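You operate a simulated robot arm through the tools that you are given. There is no shell and no other tool.

You run a simulated robot arm. Do the job below in one go: nothing can be reset, and whatever is moved stays where it is left.

## Task
Put things in order on the top of the steel table. At the end: the red block stands where the yellow padlock stood; the yellow padlock from the top of the steel table stands where the clear red-rimmed jar stood; the green padlock stands where the red block stood; the clear red-rimmed jar is in the grey tray; whatever was shut is shut again. Leave all else as you found it, and nothing knocked over.
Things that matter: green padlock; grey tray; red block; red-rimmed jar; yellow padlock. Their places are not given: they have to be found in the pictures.

Only the result counts: the job must be done as asked and must still hold three seconds after the hand-in. Knocking over, shifting, dropping, spilling or breaking anything else fails it.

## Robot
A 6-joint arm with a two-finger gripper, fixed in place. Base frame: the origin is on the floor under the middle of its stand, x ahead of it, y to its left, z up; the work surface is at about z = 820. Units: mm, degrees, N and s.
With the tool pointing down near the work surface it reaches from about 120 to 680 mm from the base axis. Its first joint turns from -66.0 to 66.0 degrees. Payload 2.45 kg.
The tool frame sits at the grasp point between the pads (the TCP): z along the fingers, y along the line on which they close. The tips reach 30 mm beyond it. The gripper opens to 106 mm; its body begins 79 mm behind the TCP.
Orientation is that of the tool frame in the base frame, as a unit quaternion [x, y, z, w]. With the fingers straight down and closing along the base's y, the tool's x points along the base's -x, its y along +y and its z along -z.

## Interface
- The arm moves only by the tool drive_tool. Its argument "motion" is a list of rows, each a list of 7 numbers: the shift along the tool's x, y, z in mm, then the turn, a rotation vector about the tool's x, y, z in degrees, then the gripper command, from -1 (shut) to 1 (fully open), values between in proportion. In form: [[dx, dy, dz, wx, wy, wz, claw], ...]. A call has 1 to 20 rows; each row is the pose to reach, as a shift and turn from the pose commanded when the call began, along the tool's axes at that moment. A row lasts 0.2 s, in which the tool goes at most 50 mm and 8.6 degrees; a call with a longer step from one row to the next is refused whole, and so is a gripper value outside its range. A pose out of reach is approached as far as the arm can. The call stops where the force on the tool passes 40 N (or 10 N more than at its start, if that is more) or the arm is blocked; 0.2 s more then pass. Each finger travels about 153 mm/s and halts on what it meets, pressing with about 21 N; the grip force reading is that of the motor and also rises with nothing between the fingers. The clock runs only during rows and for 0.2 s after the last one: add rows that repeat a pose to give the fingers time. It gives the time, the measured TCP pose, the force on the tool (base axes), the opening and the grip force at its end, in the units of the frame above (readings bear some noise), with the torque about the TCP (base axes, N m) and any sound that the robot's microphone picked up.
- Cameras (640 x 400 px; columns grow to the right, rows downward): "scene" is fixed at [63, 422, 1400.6]; the picture's right is [-0.70, -0.72, 0.00], its down [-0.43, 0.42, -0.80] and it looks along [0.58, -0.56, -0.60] (base axes); focal length 263 px, centre (320, 200). "wrist" rides on the gripper at [76, -2, -106] in the tool frame; the picture's right is [0.02, 1.00, 0.00], its down [-0.78, 0.02, -0.62] and it looks along [-0.62, 0.01, 0.78] (tool axes); focal length 247 px, centre (320, 200).
- snapshot(camera): a new picture of that camera. The clock stands still meanwhile.
- locate(camera, pixels): there is no depth. For up to 12 entries [column, row, z] of the newest picture of that camera ("zoom" is the newest enlarged one), the place [x, y] in the base frame at which the ray of that pixel passes the height z, good to about 2 mm. The clock stands still meanwhile.
- close_up(camera, box): a new picture of the part [left, top, right, bottom] of that camera's present view, enlarged. The clock stands still meanwhile.
- job_done(): hands the job in; it is judged then, once.

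Unless the task says otherwise, let go and move clear before handing in.

The tools are called after "Request:" as a command line: name --pt "numbers of a row" for each row, then --argument value for the rest, lists and objects as JSON in quotes. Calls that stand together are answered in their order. drive_tool: Moves the arm, as the interface text tells. Its arguments: {"type":"object","properties":{"motion":{"type":"array","items":{"type":"array","items":{"type":"number"}}}},"required":["motion"]} The other tools are called the same way: snapshot (camera) takes a picture; locate (camera, pixels) gives the place at which the rays of pixels pass given heights; close_up (camera, box) takes an enlarged picture of a part of a camera's view; job_done () hands the job in.

At the start:

```text
time: 0.0
position: [417.6, 39.3, 1161.6]
tcp_rot: [0.0, 1.0, 0.0, 0.001]
wrist_force: [-0.8, -0.7, -0.1]
torque: [0.01, 0.0, 0.01]
grip_width: 106.0
gripper_force: 0.1
```

scene: 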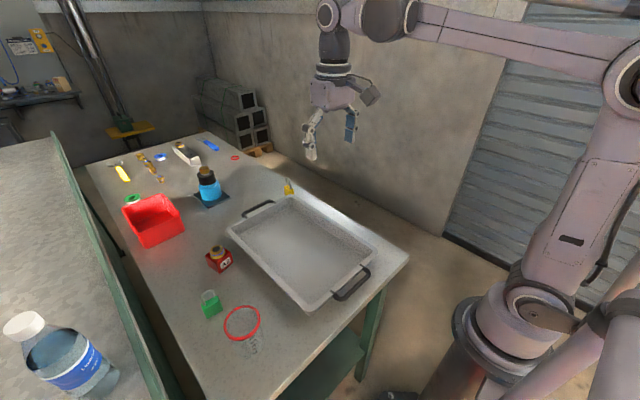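
wrist: 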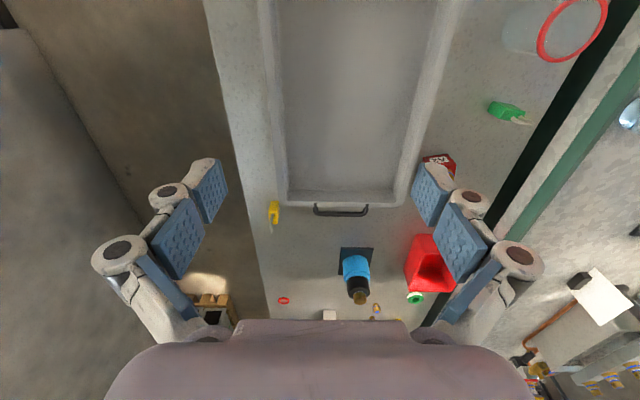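

The scene shows the grey tray in the middle, the red block near (218,260), green padlock near (211,305), jar near (242,325) and a yellow padlock near (288,187). I will take enlarged views to make sure of each.

Request:
close_up --camera "scene" --box '[170, 230, 290, 370]'

Request:
close_up --camera "scene" --box '[220, 160, 380, 260]'

Request:
close_up --camera "scene" --box '[90, 120, 260, 250]'

Request:
close_up --camera "wrist" --box '[400, 0, 640, 200]'

Request:
close_up --camera "wrist" --box '[220, 180, 440, 330]'

```text
2.86 times, centred on (230, 300) of scene
```

zoom: 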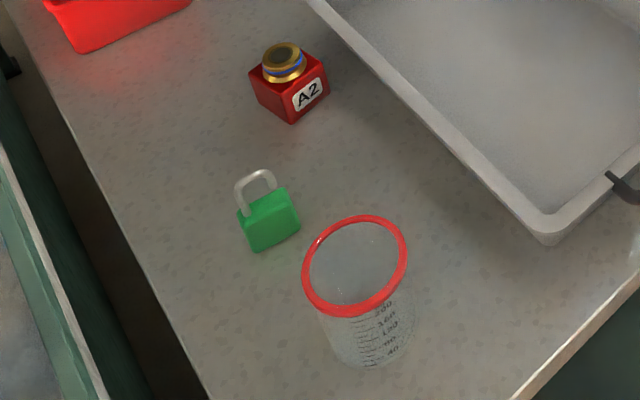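

```text
4.00 times, centred on (300, 210) of scene
```

zoom: 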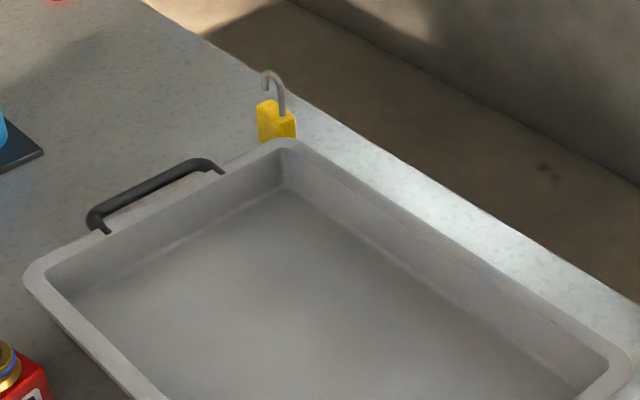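

```text
3.08 times, centred on (175, 185) of scene
```

zoom: 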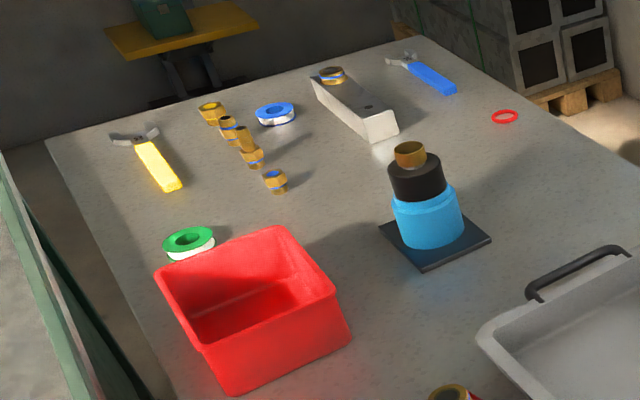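

```text
2.00 times, centred on (520, 100) of wrist
```

zoom: 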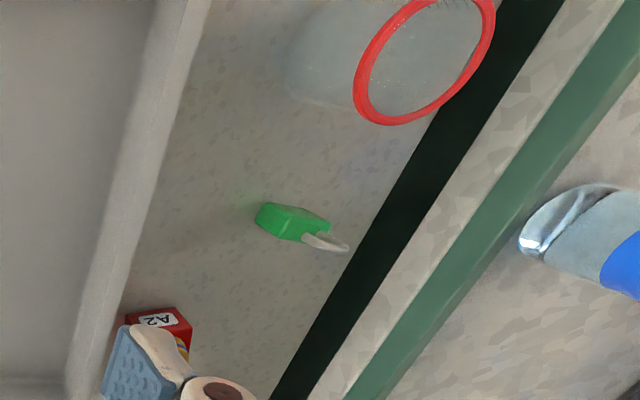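

```text
2.67 times, centred on (330, 255) of wrist
```

zoom: 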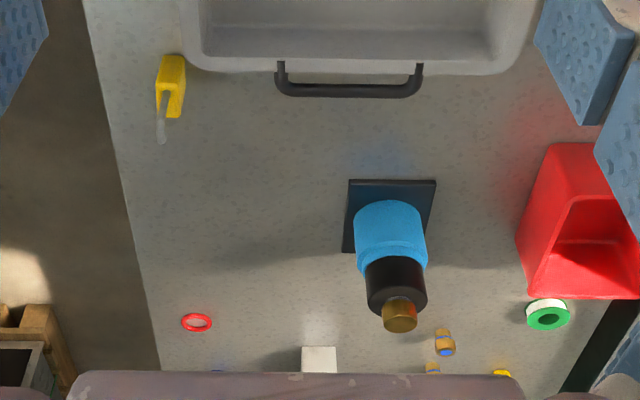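

The close-ups show the red block (A2) with a brass fitting on its top, the green padlock standing with its shackle up, the open clear jar with a red rim, and the yellow padlock standing by the tray's far corner. I'll enlarge these further and measure their places.

Request:
close_up --camera "scene" --box '[195, 235, 243, 275]'

Request:
locate --camera "scene" --pixels '[[219, 272, 820], [206, 263, 820], [232, 265, 820], [211, 318, 820], [225, 311, 820], [243, 355, 820], [242, 323, 920], [284, 195, 820], [293, 195, 820], [303, 312, 820], [228, 230, 860], [378, 262, 860]]'

Request:
close_up --camera "scene" --box '[212, 295, 272, 365]'

Request:
close_up --camera "scene" --box '[274, 172, 304, 202]'

Request:
close_up --camera "scene" --box '[192, 282, 232, 322]'

```text
10.00 times, centred on (219, 255) of scene
```

zoom: 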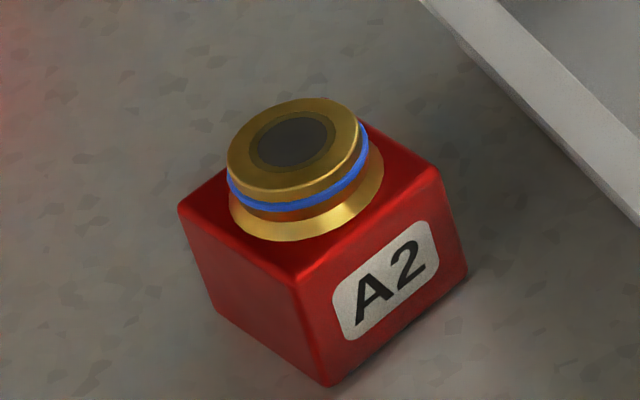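

```text
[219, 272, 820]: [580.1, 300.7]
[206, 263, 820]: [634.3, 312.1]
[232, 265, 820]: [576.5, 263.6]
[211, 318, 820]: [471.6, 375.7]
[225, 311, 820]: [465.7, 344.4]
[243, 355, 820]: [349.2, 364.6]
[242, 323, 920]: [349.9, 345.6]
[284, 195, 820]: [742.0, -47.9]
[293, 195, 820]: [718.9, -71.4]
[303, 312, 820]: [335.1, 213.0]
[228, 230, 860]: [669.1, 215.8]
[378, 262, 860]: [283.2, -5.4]
```

```text
5.71 times, centred on (242, 330) of scene
```

zoom: 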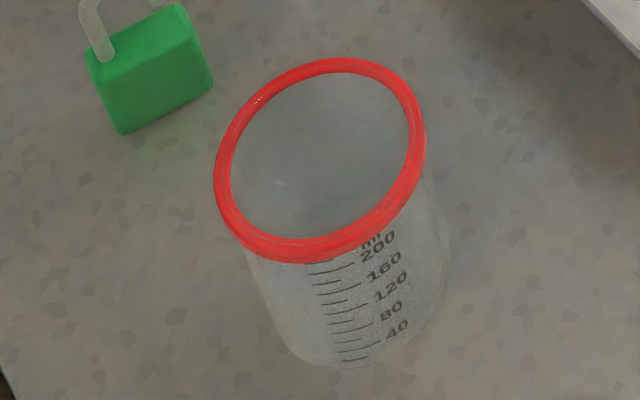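

```text
13.33 times, centred on (289, 187) of scene
```

zoom: 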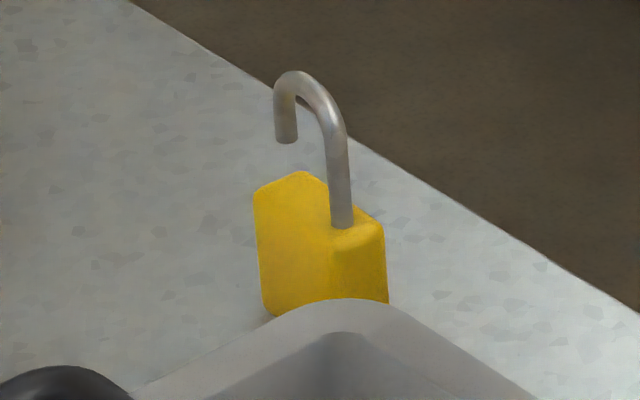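

```text
10.00 times, centred on (212, 302) of scene
```

zoom: 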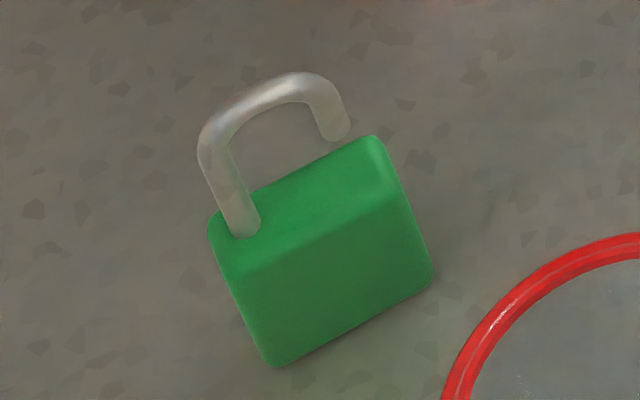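

The block carries a brass fitting that appears to be part of it or loosely set on it, and the yellow padlock seems to be far out (about x = 730). I'll cross-check with the wrist camera's rays.

Request:
close_up --camera "wrist" --box '[250, 190, 300, 240]'

Request:
snapshot --camera "wrist"

Request:
locate --camera "wrist" --pixels '[[274, 202, 820], [273, 212, 850], [506, 103, 820], [518, 112, 840], [572, 30, 920], [437, 158, 820], [455, 172, 870], [288, 204, 820], [394, 205, 820], [370, 208, 860], [432, 0, 860], [466, 0, 820]]'

```text
8.00 times, centred on (275, 215) of wrist
```

zoom: 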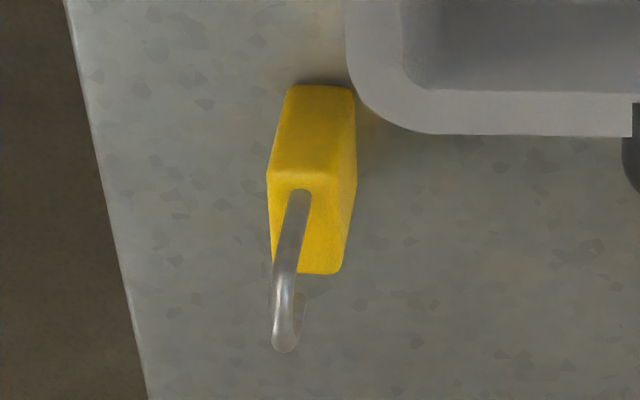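

```text
taken
```

wrist: 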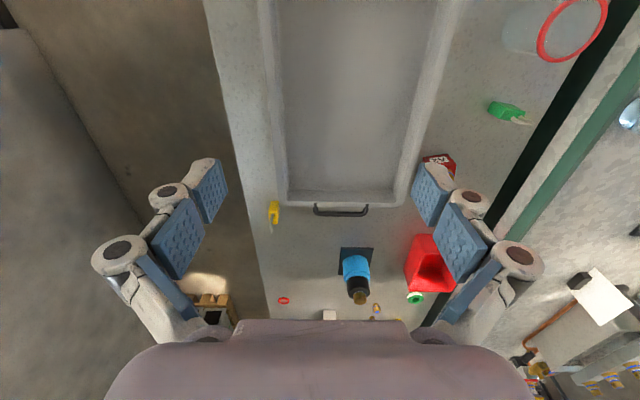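

```text
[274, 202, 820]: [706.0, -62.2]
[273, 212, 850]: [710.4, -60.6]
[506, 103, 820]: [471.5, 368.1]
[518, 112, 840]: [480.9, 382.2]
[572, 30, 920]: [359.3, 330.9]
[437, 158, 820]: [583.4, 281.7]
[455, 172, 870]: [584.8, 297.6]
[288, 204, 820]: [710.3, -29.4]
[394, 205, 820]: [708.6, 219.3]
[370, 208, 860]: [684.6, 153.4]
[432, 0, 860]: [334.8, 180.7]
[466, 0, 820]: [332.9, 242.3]
```

Wrist rays put the yellow padlock at about (720,-61), the green one at about (470,370), the red block at (600,285) and the jar at (355,340). I'll move over to look down at the left group.

Request:
drive_tool --pt "15 33 10 0 0 0 1" --pt "30 66 20 0 0 0 1" --pt "45 99 30 0 0 0 1" --pt "60 132 40 0 0 0 1" --pt "75 165 50 0 0 0 1" --pt "90 198 60 0 0 0 1" --pt "105 231 70 0 0 0 1" --pt "117 261 80 0 0 0 1" --pt "117 261 80 0 0 0 1"

Request:
snapshot --camera "wrist"

Request:
snapshot --camera "scene"

```text
time: 2.0
position: [301.4, 300.2, 1081.9]
tcp_rot: [0.0, 1.0, 0.0, 0.001]
wrist_force: [0.4, -0.5, -0.2]
torque: [0.02, 0.02, 0.02]
grip_width: 106.1
gripper_force: 0.0
```

```text
taken
```

wrist: 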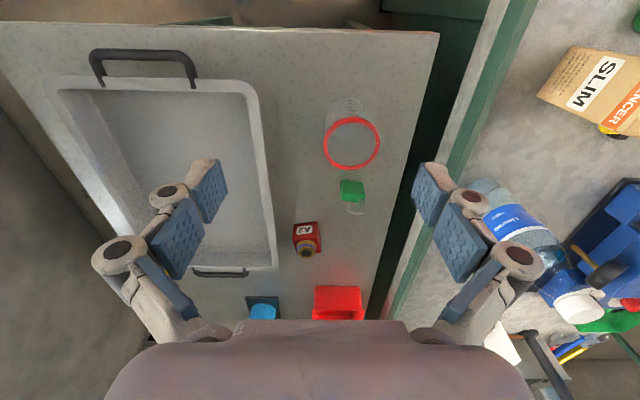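

```text
taken
```

scene: 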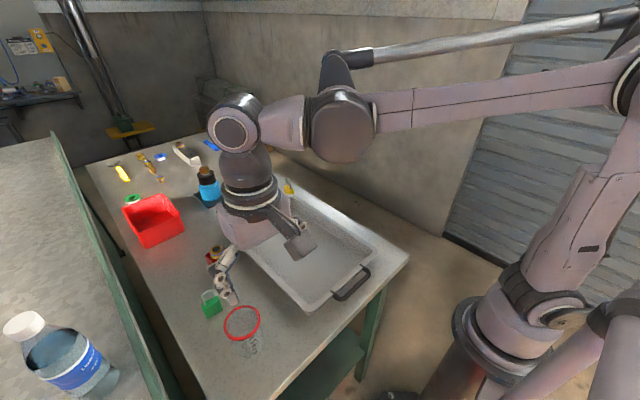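

The wrist view now shows the jar's rim at (352,143), green padlock at (352,190), and red block at (306,238). I'll zoom in on each.

Request:
close_up --camera "wrist" --box '[310, 90, 400, 220]'

Request:
locate --camera "wrist" --pixels '[[352, 117, 900], [352, 170, 900], [323, 143, 900], [380, 143, 900], [347, 97, 820], [326, 115, 820], [368, 112, 820], [341, 180, 820], [364, 183, 820], [293, 225, 820], [317, 222, 820], [248, 83, 860]]'

Request:
close_up --camera "wrist" --box '[280, 210, 340, 270]'

Request:
close_up --camera "wrist" --box '[330, 170, 380, 220]'

```text
3.08 times, centred on (355, 155) of wrist
```

zoom: 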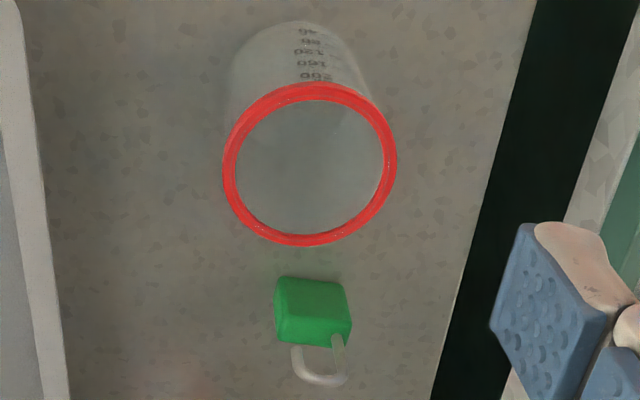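

```text
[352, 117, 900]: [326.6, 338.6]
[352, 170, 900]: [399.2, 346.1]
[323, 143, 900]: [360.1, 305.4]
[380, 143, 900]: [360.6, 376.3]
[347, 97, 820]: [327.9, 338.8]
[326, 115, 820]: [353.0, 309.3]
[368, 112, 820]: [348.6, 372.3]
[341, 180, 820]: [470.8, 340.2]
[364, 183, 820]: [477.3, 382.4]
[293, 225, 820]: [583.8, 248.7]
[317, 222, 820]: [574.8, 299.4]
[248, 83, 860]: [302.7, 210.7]
```

```text
6.67 times, centred on (310, 240) of wrist
```

zoom: 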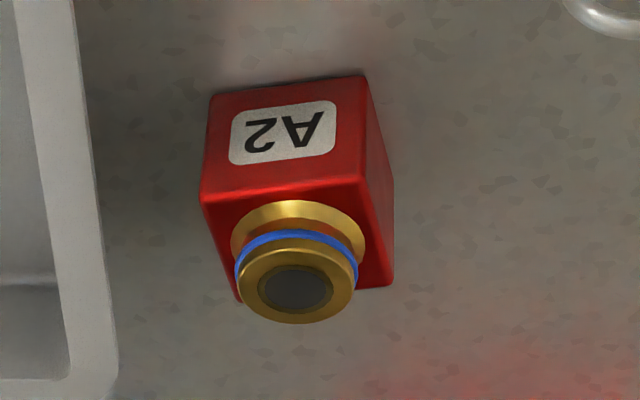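

```text
8.00 times, centred on (355, 195) of wrist
```

zoom: 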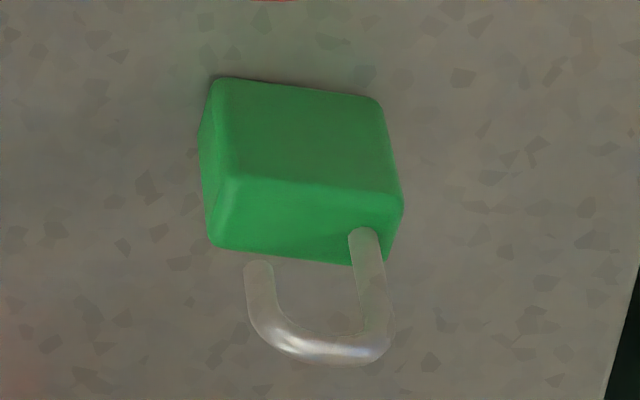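

The jar is about 70 mm across at the rim (z≈897) and centred near (360,341); the block is yawed about 10°. Before starting I'll go look at the yellow padlock's corner up close, since it lies at the limit of reach.

Request:
drive_tool --pt "-25 -30 7 0 0 0 1" --pt "-50 -60 14 0 0 0 1" --pt "-75 -90 21 0 0 0 1" --pt "-100 -120 28 0 0 0 1" --pt "-125 -150 35 0 0 0 1" --pt "-150 -180 42 0 0 0 1" --pt "-175 -210 50 0 0 0 1" --pt "-200 -240 58 0 0 0 1" --pt "-225 -270 66 0 0 0 1" --pt "-250 -300 74 0 0 0 1" --pt "-275 -330 82 0 0 0 1" --pt "-290 -358 88 0 0 0 1" --pt "-290 -358 88 0 0 0 1"

Request:
snapshot --camera "wrist"

Request:
close_up --camera "wrist" --box '[260, 120, 400, 260]'

```text
time: 4.8
position: [591.2, -59.0, 994.1]
tcp_rot: [0.0, 1.0, 0.0, 0.0]
wrist_force: [-0.1, 0.4, 0.4]
torque: [0.0, 0.0, -0.01]
grip_width: 106.0
gripper_force: 0.1
```

```text
taken
```

wrist: 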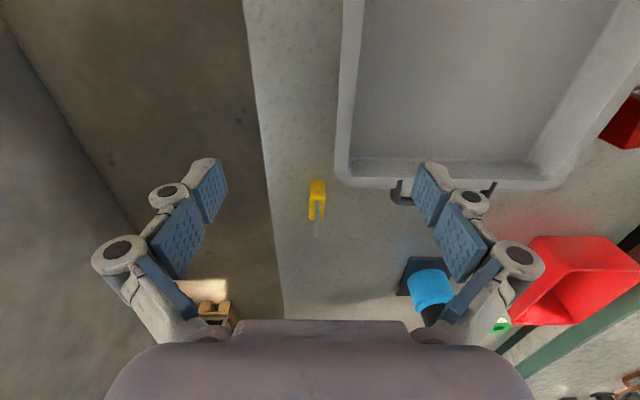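

```text
2.86 times, centred on (330, 190) of wrist
```

zoom: 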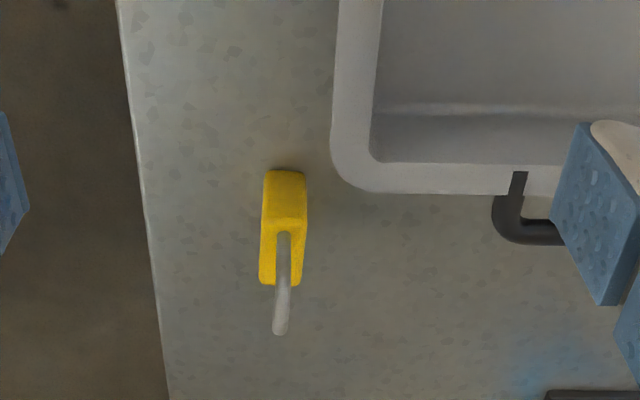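

The yellow padlock shows at (316,195) with the tray's corner at about (340,180). I'll enlarge and get coordinates.

Request:
close_up --camera "wrist" --box '[290, 160, 360, 240]'

Request:
locate --camera "wrist" --pixels '[[309, 180, 820], [323, 180, 820], [308, 197, 860], [323, 197, 860], [307, 219, 860], [321, 219, 860], [335, 165, 860], [345, 187, 860], [400, 189, 860], [269, 200, 820], [334, 170, 820], [400, 189, 820]]'

Request:
close_up --camera "scene" --box '[230, 160, 330, 230]'

Request:
snapshot --camera "scene"

```text
5.00 times, centred on (325, 200) of wrist
```

zoom: 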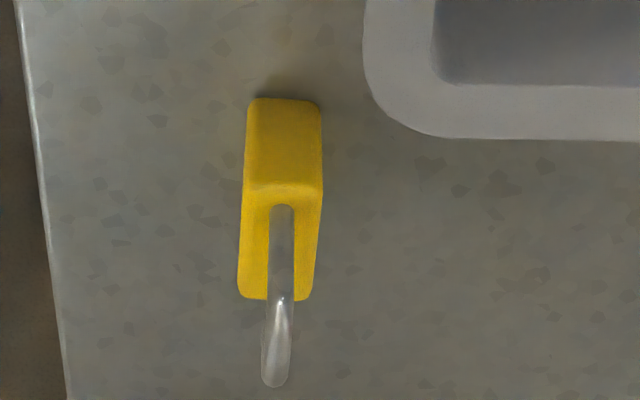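

```text
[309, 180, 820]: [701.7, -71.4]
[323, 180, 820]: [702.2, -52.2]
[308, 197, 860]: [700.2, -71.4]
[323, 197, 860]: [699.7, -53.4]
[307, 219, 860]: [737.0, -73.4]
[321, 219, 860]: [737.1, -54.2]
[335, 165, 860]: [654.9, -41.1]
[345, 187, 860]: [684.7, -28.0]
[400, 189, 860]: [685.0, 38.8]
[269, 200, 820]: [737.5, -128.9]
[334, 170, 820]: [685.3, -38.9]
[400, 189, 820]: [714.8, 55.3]
```

```text
5.71 times, centred on (280, 195) of scene
```

zoom: 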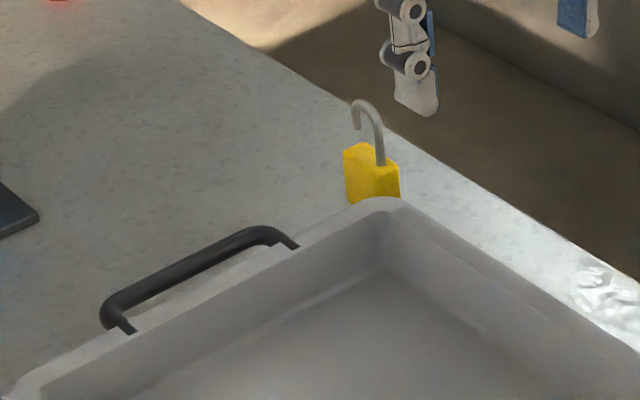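

```text
taken
```

scene: 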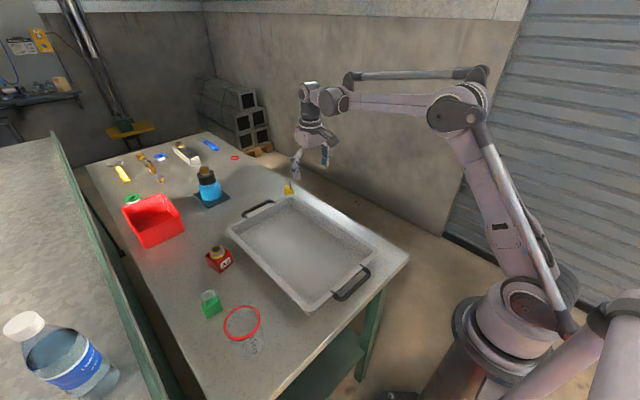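

The padlock's body spans x≈702–738, y≈-70…-50, z 820–860, so its centre is about (720,-60.5); the tray rim's corner ends at about (685,-41). I'll go above the jar now for a precise look before gripping it.

Request:
drive_tool --pt "20 35 -2 0 0 0 1" --pt "40 70 -4 0 0 0 1" --pt "62 107 -6 0 0 0 1" --pt "84 145 -6 0 0 0 1" --pt "106 183 -6 0 0 0 1" --pt "128 221 -6 0 0 0 1" --pt "150 259 -6 0 0 0 1" --pt "172 297 -6 0 0 0 1" --pt "194 335 -6 0 0 0 1" --pt "214 370 -6 0 0 0 1" --pt "231 400 -6 0 0 0 1" --pt "231 400 -6 0 0 0 1"

Request:
snapshot --camera "wrist"

```text
time: 7.4
position: [358.6, 342.4, 1000.3]
tcp_rot: [0.001, 1.0, 0.0, 0.001]
wrist_force: [1.0, 0.2, -0.1]
torque: [-0.01, 0.01, 0.01]
grip_width: 105.8
gripper_force: 0.2
```

```text
taken
```

wrist: 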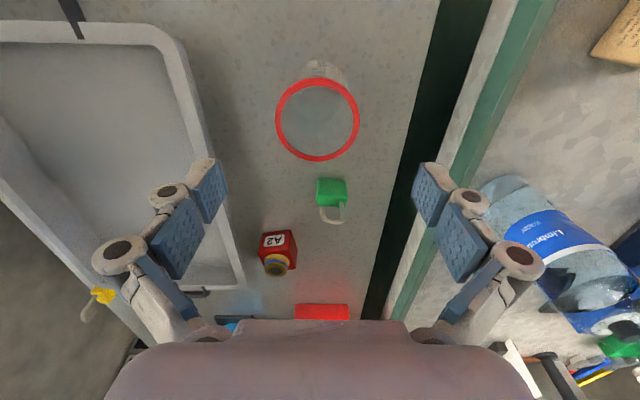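

The jar's rim spans columns 275–360 and rows 78–161 here. I'll measure rim, bottom, and the green padlock and block from this view.

Request:
locate --camera "wrist" --pixels '[[317.5, 78, 897], [317.5, 161, 897], [275, 119, 897], [360, 119, 897], [322, 61, 820], [306, 72, 820], [348, 72, 820], [316, 179, 820], [346, 180, 820], [260, 236, 820], [295, 231, 820], [318, 200, 860]]'

Request:
close_up --camera "wrist" --box '[260, 50, 380, 170]'

Request:
close_up --camera "wrist" --box '[240, 170, 360, 290]'

```text
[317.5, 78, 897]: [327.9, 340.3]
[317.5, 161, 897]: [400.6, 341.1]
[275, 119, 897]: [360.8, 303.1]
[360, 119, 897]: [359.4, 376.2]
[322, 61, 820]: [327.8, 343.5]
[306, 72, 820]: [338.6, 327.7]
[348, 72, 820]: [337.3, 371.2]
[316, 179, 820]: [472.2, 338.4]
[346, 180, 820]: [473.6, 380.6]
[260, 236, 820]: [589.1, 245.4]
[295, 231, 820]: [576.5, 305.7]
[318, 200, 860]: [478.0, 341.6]
```

```text
3.33 times, centred on (320, 110) of wrist
```

zoom: 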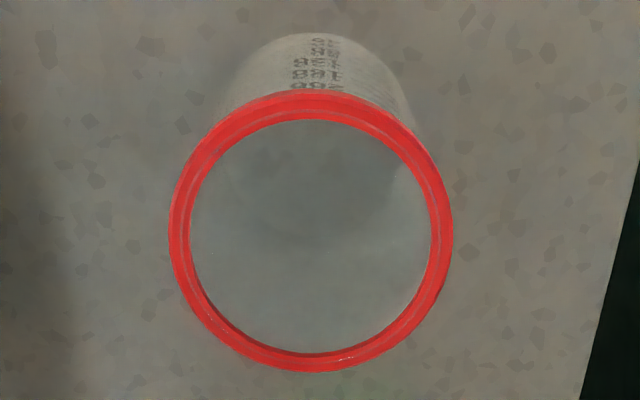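

```text
3.33 times, centred on (300, 230) of wrist
```

zoom: 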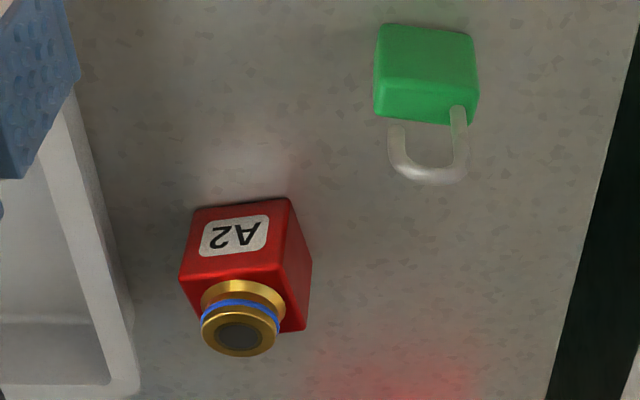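

From the zoom, the rim centre is near (317,119). I'll cross-check the jar's height and centre against the scene camera, which needs a fresh scene picture.

Request:
snapshot --camera "scene"

Request:
locate --camera "scene" --pixels '[[242.1, 322.9, 885], [242.1, 322.9, 895], [242.1, 322.9, 905], [246.4, 359, 820], [242.1, 305, 895], [242.1, 340.9, 895], [223.5, 323, 895], [260.8, 323, 895]]'

```text
taken
```

scene: 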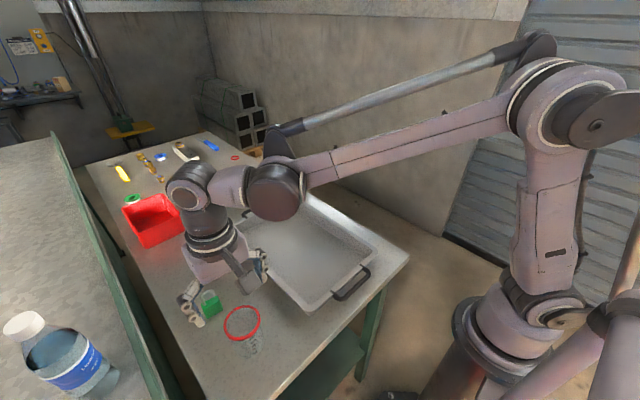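

```text
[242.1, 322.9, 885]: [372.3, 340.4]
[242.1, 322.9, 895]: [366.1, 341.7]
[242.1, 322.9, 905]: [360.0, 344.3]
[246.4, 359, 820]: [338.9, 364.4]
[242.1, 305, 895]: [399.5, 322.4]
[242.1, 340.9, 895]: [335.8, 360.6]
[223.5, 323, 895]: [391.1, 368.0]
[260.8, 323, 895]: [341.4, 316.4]
```

Both cameras agree that the jar is centred at about (361.5,341.5) with the rim near z = 898. I'll descend with open fingers around it to TCP z ≈ 862.

Request:
drive_tool --pt "-1 0 20 0 0 0 1" --pt "-2 -1 45 0 0 0 1" --pt "-2 -1 70 0 0 0 1" --pt "-2 -1 95 0 0 0 1" --pt "-2 -1 115 0 0 0 1" --pt "-2 -1 130 0 0 0 1" --pt "-2 -1 138 0 0 0 1" --pt "-2 -1 138 0 0 0 1"

Request:
snapshot --camera "wrist"

Request:
close_up --camera "scene" --box '[160, 240, 310, 380]'

```text
time: 9.2
position: [362.8, 340.7, 861.2]
tcp_rot: [0.0, 1.0, 0.0, 0.001]
wrist_force: [-0.1, 0.5, 0.1]
torque: [-0.03, 0.02, -0.03]
grip_width: 106.0
gripper_force: 0.0
```

```text
taken
```

wrist: 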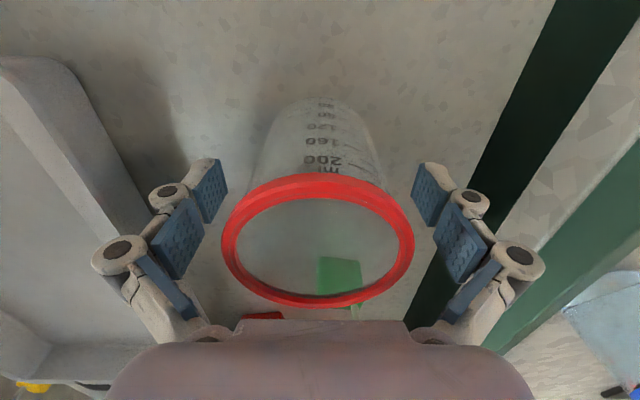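

```text
2.86 times, centred on (235, 310) of scene
```

zoom: 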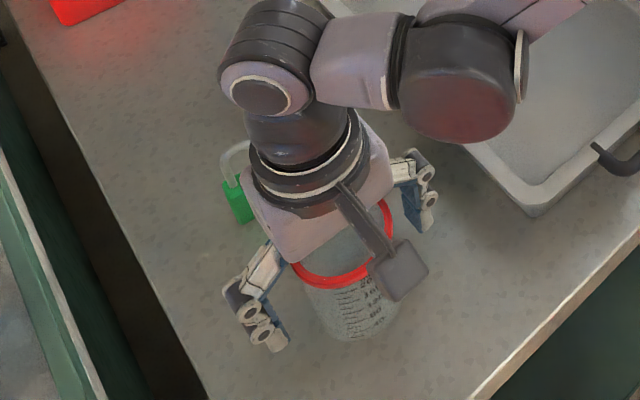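

The fingers straddle the jar evenly, with the palm above the rim. I'll close gradually.

Request:
drive_tool --pt "0 0 0 0 0 0 0.7" --pt "0 0 0 0 0 0 0.5" --pt "0 0 0 0 0 0 0.38" --pt "0 0 0 0 0 0 0.3" --pt "0 0 0 0 0 0 0.24" --pt "0 0 0 0 0 0 0.18" --pt "0 0 0 0 0 0 0.1" --pt "0 0 0 0 0 0 0" --pt "0 0 0 0 0 0 -0.2" --pt "0 0 0 0 0 0 -0.2"

Request:
snapshot --camera "wrist"

```text
time: 11.4
position: [363.8, 341.2, 862.3]
tcp_rot: [0.0, 1.0, 0.0, 0.0]
wrist_force: [0.9, -0.4, 7.3]
torque: [0.02, 0.04, 0.06]
grip_width: 62.8
gripper_force: 21.0
```

```text
taken
```

wrist: 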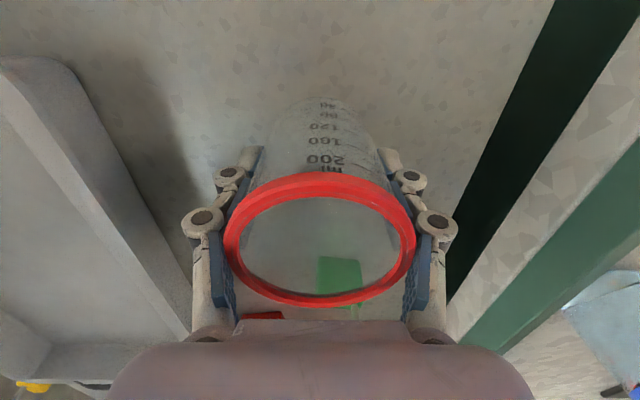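

The grip holds at 62.8 mm with 21 N. I'll lift the jar gently and check it's secured.

Request:
drive_tool --pt "0 0 -5 0 0 0 -0.2" --pt "0 0 -15 0 0 0 -0.2" --pt "0 0 -30 0 0 0 -0.2" --pt "0 0 -50 0 0 0 -0.2" --pt "0 0 -70 0 0 0 -0.2" --pt "0 0 -90 0 0 0 -0.2" --pt "0 0 -105 0 0 0 -0.2" --pt "0 0 -110 0 0 0 -0.2" --pt "0 0 -110 0 0 0 -0.2"

Request:
snapshot --camera "wrist"

Request:
snapshot --camera "scene"

```text
time: 13.4
position: [362.2, 341.0, 972.3]
tcp_rot: [-0.001, 1.0, 0.0, 0.001]
wrist_force: [0.4, -0.3, 0.7]
torque: [0.0, 0.02, 0.0]
grip_width: 62.5
gripper_force: 20.7
```

```text
taken
```

wrist: 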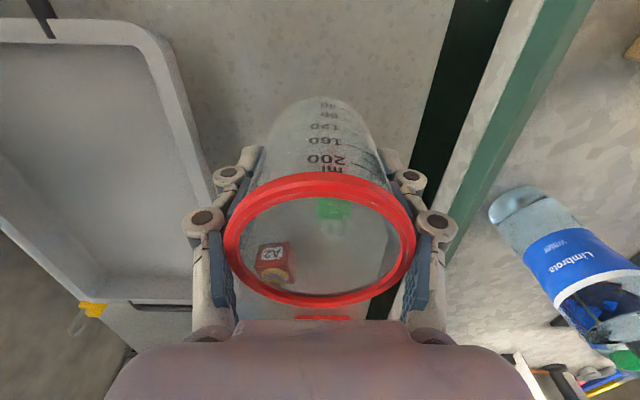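

```text
taken
```

scene: 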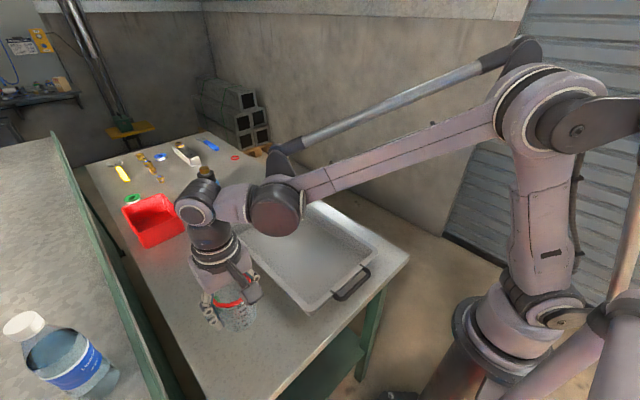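

The jar is held upright and clear of the table. I'll carry it over the tray to about (425,90).

Request:
drive_tool --pt "-3 -10 0 0 0 0 -0.2" --pt "-8 -32 0 0 0 0 -0.2" --pt "-16 -62 0 0 0 0 -0.2" --pt "-24 -94 0 0 0 0 -0.2" --pt "-32 -126 0 0 0 0 -0.2" --pt "-40 -158 0 0 0 0 -0.2" --pt "-48 -190 0 0 0 0 -0.2" --pt "-55 -220 0 0 0 0 -0.2" --pt "-60 -241 0 0 0 0 -0.2" --pt "-63 -251 0 0 0 0 -0.2" --pt "-63 -251 0 0 0 0 -0.2"

Request:
snapshot --camera "wrist"

Request:
snapshot --camera "scene"

```text
time: 15.8
position: [426.2, 90.0, 971.3]
tcp_rot: [-0.001, 1.0, -0.001, 0.001]
wrist_force: [-0.5, 0.1, -0.8]
torque: [0.02, 0.03, 0.02]
grip_width: 62.5
gripper_force: 20.6
```

```text
taken
```

wrist: 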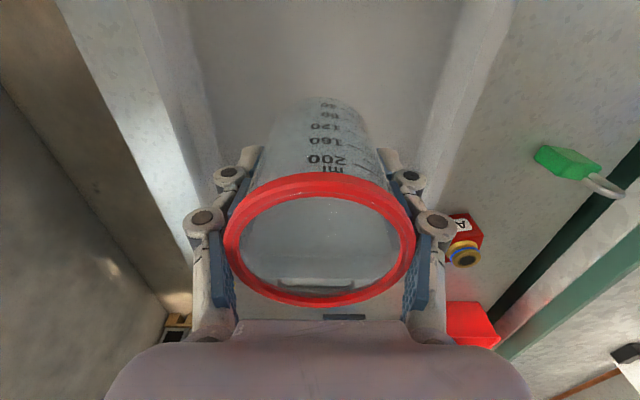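

```text
taken
```

scene: 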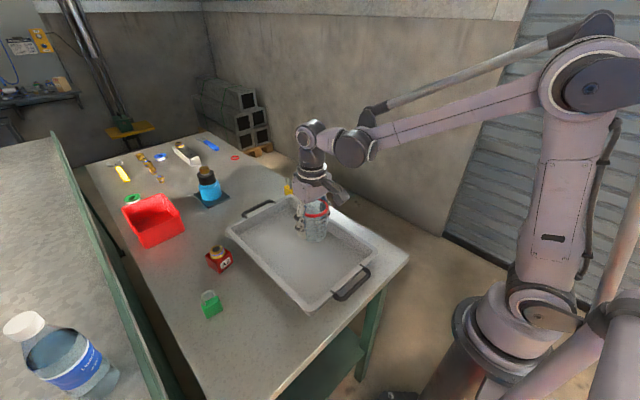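

The jar is above the tray interior. I'll lower it to just above the tray's floor, then feel for contact.

Request:
drive_tool --pt "0 0 8 0 0 0 -0.2" --pt "0 0 25 0 0 0 -0.2" --pt "0 0 45 0 0 0 -0.2" --pt "0 0 65 0 0 0 -0.2" --pt "0 0 82 0 0 0 -0.2" --pt "0 0 94 0 0 0 -0.2" --pt "0 0 99 0 0 0 -0.2" --pt "0 0 99 0 0 0 -0.2"

Request:
drive_tool --pt "0 0 1 0 0 0 -0.2" --pt "0 0 2 0 0 0 -0.2" --pt "0 0 3 0 0 0 -0.2" --pt "0 0 3 0 0 0 -0.2"

```text
time: 17.6
position: [425.4, 90.5, 874.1]
tcp_rot: [0.0, 1.0, 0.0, 0.0]
wrist_force: [0.6, 0.2, -0.6]
torque: [-0.01, 0.03, 0.01]
grip_width: 62.3
gripper_force: 21.0
```

```text
time: 18.6
position: [425.0, 90.7, 870.0]
tcp_rot: [0.0, 1.0, -0.001, 0.002]
wrist_force: [0.0, 1.0, -0.7]
torque: [0.0, -0.02, 0.0]
grip_width: 62.6
gripper_force: 21.3
```

No contact yet at z = 870; continuing down in small steps.

Request:
drive_tool --pt "0 0 1 0 0 0 -0.2" --pt "0 0 2 0 0 0 -0.2" --pt "0 0 2 0 0 0 -0.2"

Request:
drive_tool --pt "0 0 1 0 0 0 -0.2" --pt "0 0 2 0 0 0 -0.2" --pt "0 0 2 0 0 0 -0.2"

Request:
close_up --camera "scene" --box '[270, 180, 350, 260]'

```text
time: 19.4
position: [426.4, 90.2, 867.6]
tcp_rot: [0.0, 1.0, 0.0, 0.001]
wrist_force: [0.5, -0.5, -0.3]
torque: [0.01, -0.02, -0.02]
grip_width: 62.4
gripper_force: 21.1
```

```text
time: 20.2
position: [424.7, 89.4, 865.1]
tcp_rot: [0.0, 1.0, 0.0, 0.0]
wrist_force: [0.1, 1.2, -0.4]
torque: [0.02, 0.01, -0.02]
grip_width: 62.3
gripper_force: 21.1
```

```text
5.00 times, centred on (310, 220) of scene
```

zoom: 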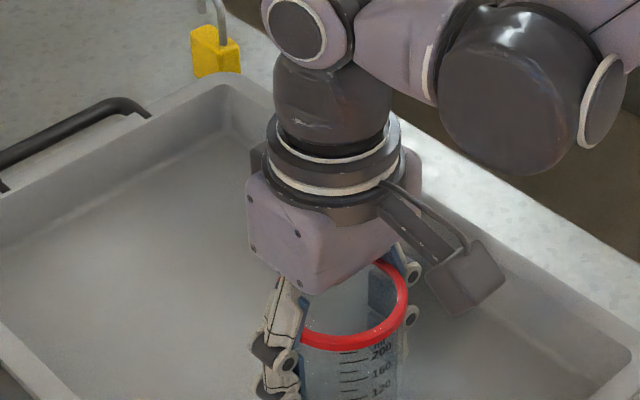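

Request:
drive_tool --pt "0 0 0.7 0 0 0 -0.2" --pt "0 0 1.4 0 0 0 -0.2" --pt "0 0 1.4 0 0 0 -0.2"

Request:
drive_tool --pt "0 0 0.7 0 0 0 -0.2" --pt "0 0 1.4 0 0 0 -0.2" --pt "0 0 1.4 0 0 0 -0.2"

```text
time: 21.0
position: [425.0, 89.9, 865.1]
tcp_rot: [0.0, 1.0, 0.0, 0.0]
wrist_force: [0.4, 0.2, 16.0]
torque: [0.02, 0.02, 0.16]
grip_width: 62.4
gripper_force: 20.7
```

```text
time: 21.8
position: [425.8, 90.2, 862.8]
tcp_rot: [0.0, 1.0, 0.0, 0.001]
wrist_force: [1.5, 1.3, 15.5]
torque: [0.03, -0.07, 0.04]
grip_width: 62.7
gripper_force: 21.2
```

Contact with the tray's floor is felt (15–16 N upward). I'll relieve the pressure slightly and open the fingers gradually.

Request:
drive_tool --pt "0 0 -0.5 0 0 0 -0.2" --pt "0 0 -0.8 0 0 0 0.1" --pt "0 0 -0.8 0 0 0 0.2" --pt "0 0 -0.8 0 0 0 0.25" --pt "0 0 -0.8 0 0 0 0.3" --pt "0 0 -0.8 0 0 0 0.4" --pt "0 0 -0.8 0 0 0 0.6" --pt "0 0 -0.8 0 0 0 0.8" --pt "0 0 -0.8 0 0 0 1" --pt "0 0 -0.8 0 0 0 1"

Request:
snapshot --camera "wrist"

```text
time: 24.0
position: [426.4, 90.3, 864.3]
tcp_rot: [0.0, 1.0, -0.001, 0.001]
wrist_force: [0.6, -0.2, -0.6]
torque: [0.01, 0.0, 0.01]
grip_width: 106.2
gripper_force: 0.1
```

```text
taken
```

wrist: 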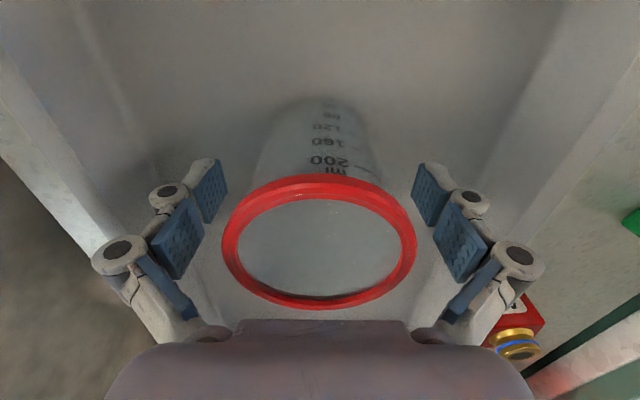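

The jar stands free in the tray. I'll back straight up.

Request:
drive_tool --pt "0 0 -10 0 0 0 1" --pt "0 0 -30 0 0 0 1" --pt "0 0 -60 0 0 0 1" --pt "0 0 -100 0 0 0 1" --pt "0 0 -140 0 0 0 1" --pt "0 0 -140 0 0 0 1"

Request:
snapshot --camera "wrist"

Request:
snapshot --camera "scene"

```text
time: 25.4
position: [425.6, 90.4, 1004.1]
tcp_rot: [0.0, 1.0, 0.0, 0.001]
wrist_force: [1.2, -0.1, 0.8]
torque: [-0.01, 0.01, -0.02]
grip_width: 106.1
gripper_force: 0.1
```

```text
taken
```

wrist: 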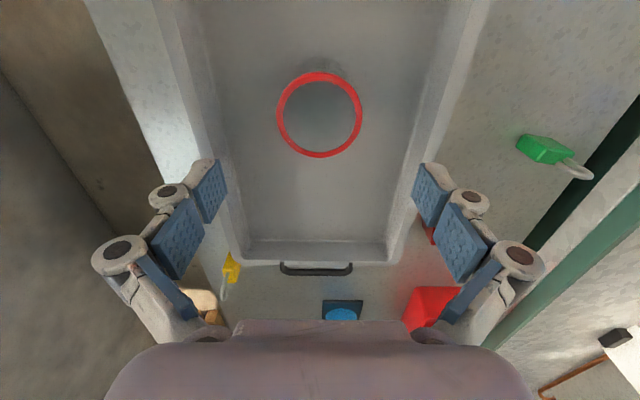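

```text
taken
```

scene: 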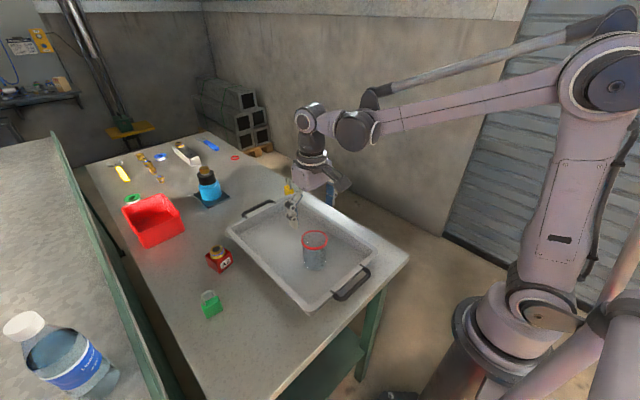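

The jar stands upright in the tray at (315,250) of the scene picture. Now I'll move toward the yellow padlock, tilting the tool 30° outward to gain reach and narrowing the fingers.

Request:
drive_tool --pt "-20 -12 0 0 0 0 0.6" --pt "-50 -31 0 0 -4 0 0.2" --pt "-85 -53 0 0 -9 0 0" --pt "-120 -75 0 0 -14 0 0" --pt "-155 -97 0 0 -19 0 0" --pt "-190 -119 0 0 -24 0 0" --pt "-220 -138 0 0 -28 0 0" --pt "-240 -151 0 0 -30 0 0" --pt "-240 -151 0 0 -30 0 0"

Request:
snapshot --camera "wrist"

Request:
snapshot --camera "scene"

```text
time: 27.4
position: [667.3, -61.2, 1005.5]
tcp_rot: [0.0, 0.966, -0.001, 0.26]
wrist_force: [0.1, -0.3, -0.3]
torque: [-0.02, -0.02, 0.01]
grip_width: 53.2
gripper_force: 0.2
```

```text
taken
```

wrist: 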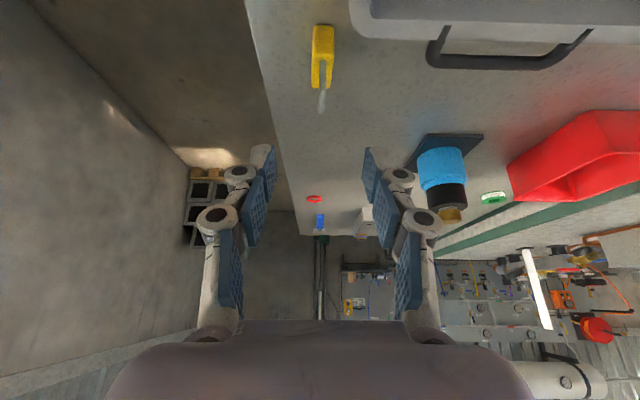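

```text
taken
```

scene: 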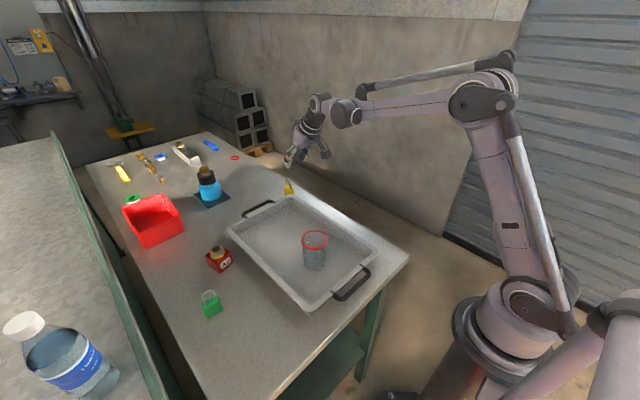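

The tilt and reach work: the TCP is at (667,-61,1005) with 30° tilt. I'll re-measure the padlock from here.

Request:
close_up --camera "wrist" --box '[280, 0, 380, 120]'

Request:
locate --camera "wrist" --pixels '[[313, 25, 820], [334, 25, 820], [312, 61, 860], [334, 61, 860], [311, 88, 860], [331, 88, 860], [350, 0, 860], [372, 32, 860], [430, 60, 850], [640, 22, 860]]'

```text
3.33 times, centred on (330, 60) of wrist
```

zoom: 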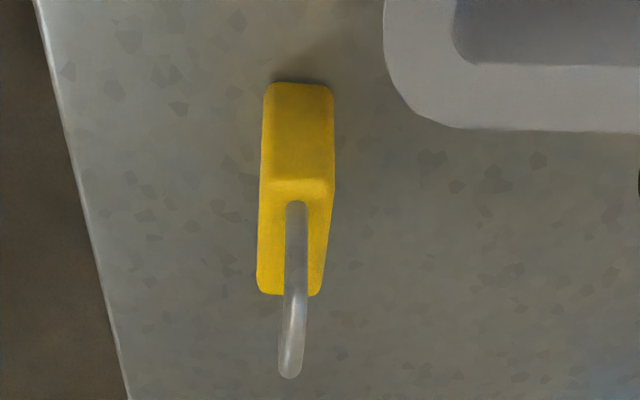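

```text
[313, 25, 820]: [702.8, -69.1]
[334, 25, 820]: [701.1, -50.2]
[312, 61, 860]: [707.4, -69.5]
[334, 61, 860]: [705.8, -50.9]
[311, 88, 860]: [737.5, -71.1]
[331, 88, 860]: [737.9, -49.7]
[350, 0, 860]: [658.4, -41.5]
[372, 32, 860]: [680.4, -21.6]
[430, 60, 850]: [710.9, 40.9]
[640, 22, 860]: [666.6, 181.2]
```

The padlock centre is confirmed at about (720,-60.3), yaw ≈ -2°. I'll move above it and lower to z≈875 with the fingers straddling it, then check.

Request:
drive_tool --pt "-6 0.3 20 0 0 0 0" --pt "-12 0.3 41 0 0 0 0" --pt "-17.3 0.3 62 0 0 0 0" --pt "-7.3 0.3 79.3 0 0 0 0" --pt "2.7 0.3 96.6 0 0 0 0" --pt "12.7 0.3 114 0 0 0 0" --pt "20 0.3 126.6 0 0 0 0" --pt "24.7 0.3 134.7 0 0 0 0" --pt "24.7 0.3 134.7 0 0 0 0"

Request:
snapshot --camera "wrist"

Request:
close_up --camera "scene" --box '[240, 140, 340, 220]'

```text
time: 29.4
position: [711.4, -60.0, 876.5]
tcp_rot: [0.001, 0.966, 0.0, 0.259]
wrist_force: [0.0, 0.5, 0.5]
torque: [-0.05, -0.01, 0.01]
grip_width: 52.9
gripper_force: 0.1
```

```text
taken
```

wrist: 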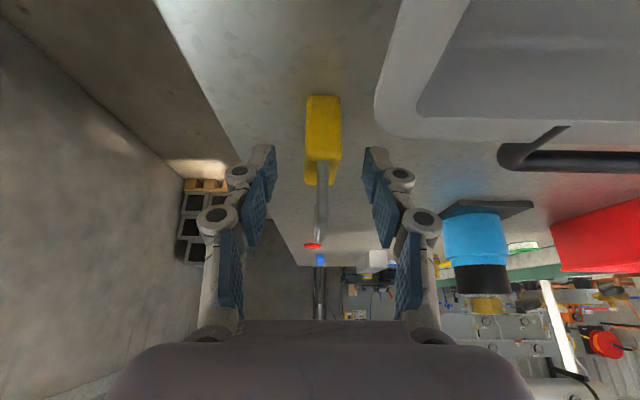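

```text
5.00 times, centred on (290, 180) of scene
```

zoom: 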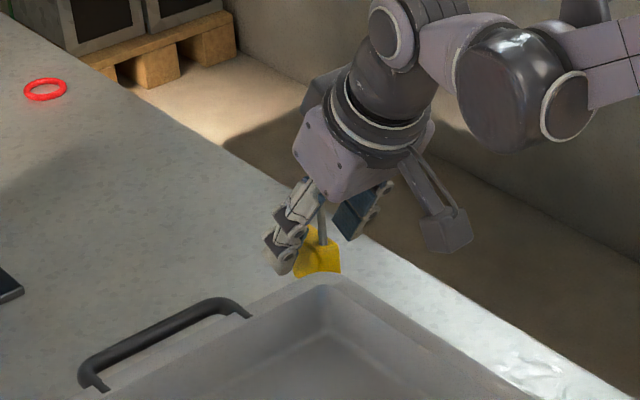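

The padlock sits centred between the fingers. I'll lower another 14 mm and check for contact.

Request:
drive_tool --pt "2.5 0 4.3 0 0 0 0" --pt "5 0 8.7 0 0 0 0" --pt "7 0 12.1 0 0 0 0" --pt "7 0 12.1 0 0 0 0"

Request:
close_up --camera "scene" --box '[260, 160, 320, 210]'

Request:
snapshot --camera "wrist"

```text
time: 30.4
position: [711.2, -61.9, 862.0]
tcp_rot: [0.0, 0.966, 0.0, 0.26]
wrist_force: [-0.1, 0.0, -0.7]
torque: [-0.02, 0.01, -0.04]
grip_width: 53.1
gripper_force: 0.0
```

```text
8.00 times, centred on (290, 185) of scene
```

zoom: 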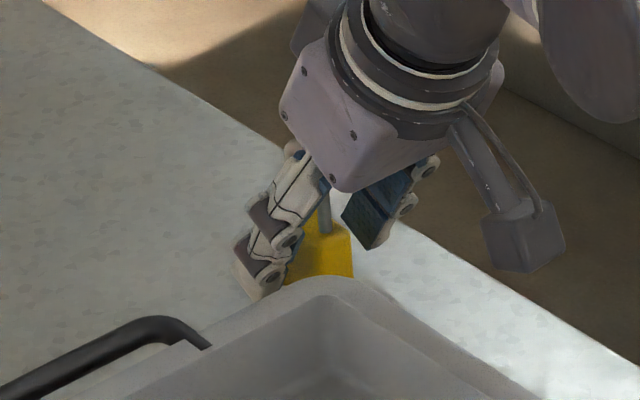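

```text
taken
```

wrist: 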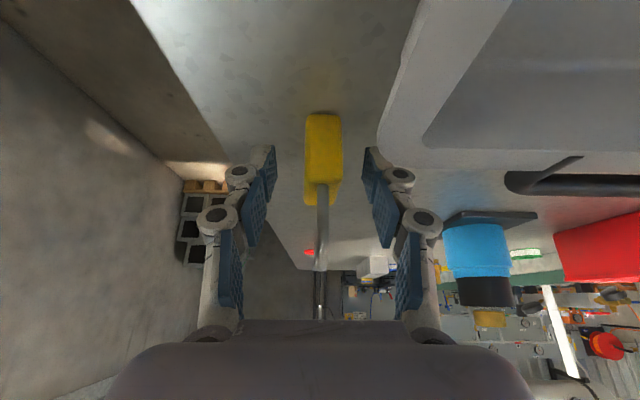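

No contact and the pads overlap the body well. I'll close slowly on the padlock.

Request:
drive_tool --pt "0 0 0 0 0 0 -0.25" --pt "0 0 0 0 0 0 -0.4" --pt "0 0 0 0 0 0 -0.48" --pt "0 0 0 0 0 0 -0.54" --pt "0 0 0 0 0 0 -0.58" --pt "0 0 0 0 0 0 -0.62" --pt "0 0 0 0 0 0 -0.66" --pt "0 0 0 0 0 0 -0.75" --pt "0 0 0 0 0 0 -0.9" --pt "0 0 0 0 0 0 -0.9"

Request:
close_up --camera "scene" --box '[260, 160, 320, 210]'

Request:
snapshot --camera "wrist"

```text
time: 32.6
position: [710.2, -61.4, 861.6]
tcp_rot: [0.0, 0.966, 0.0, 0.259]
wrist_force: [0.6, 0.4, 0.8]
torque: [0.05, -0.04, 0.04]
grip_width: 19.4
gripper_force: 20.9
```

```text
8.00 times, centred on (290, 185) of scene
```

zoom: 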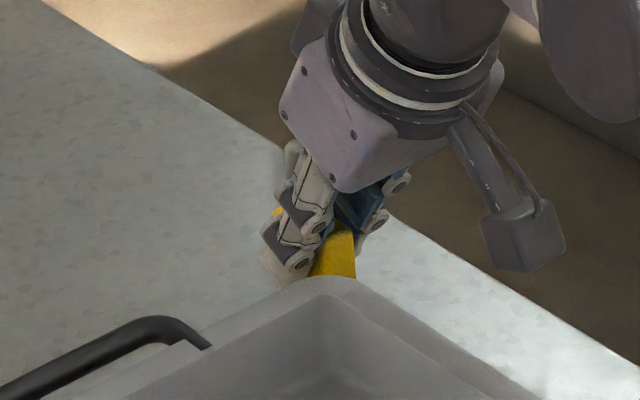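

```text
taken
```

wrist: 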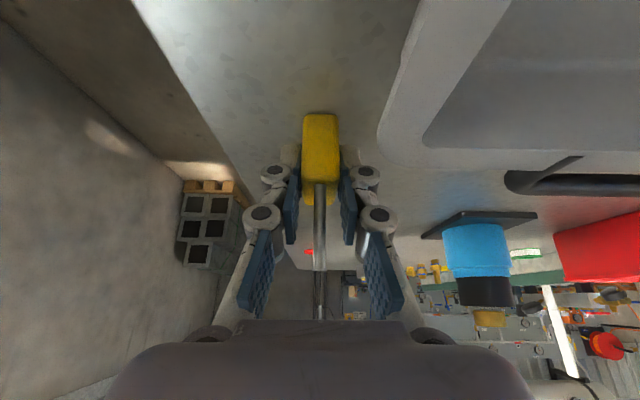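

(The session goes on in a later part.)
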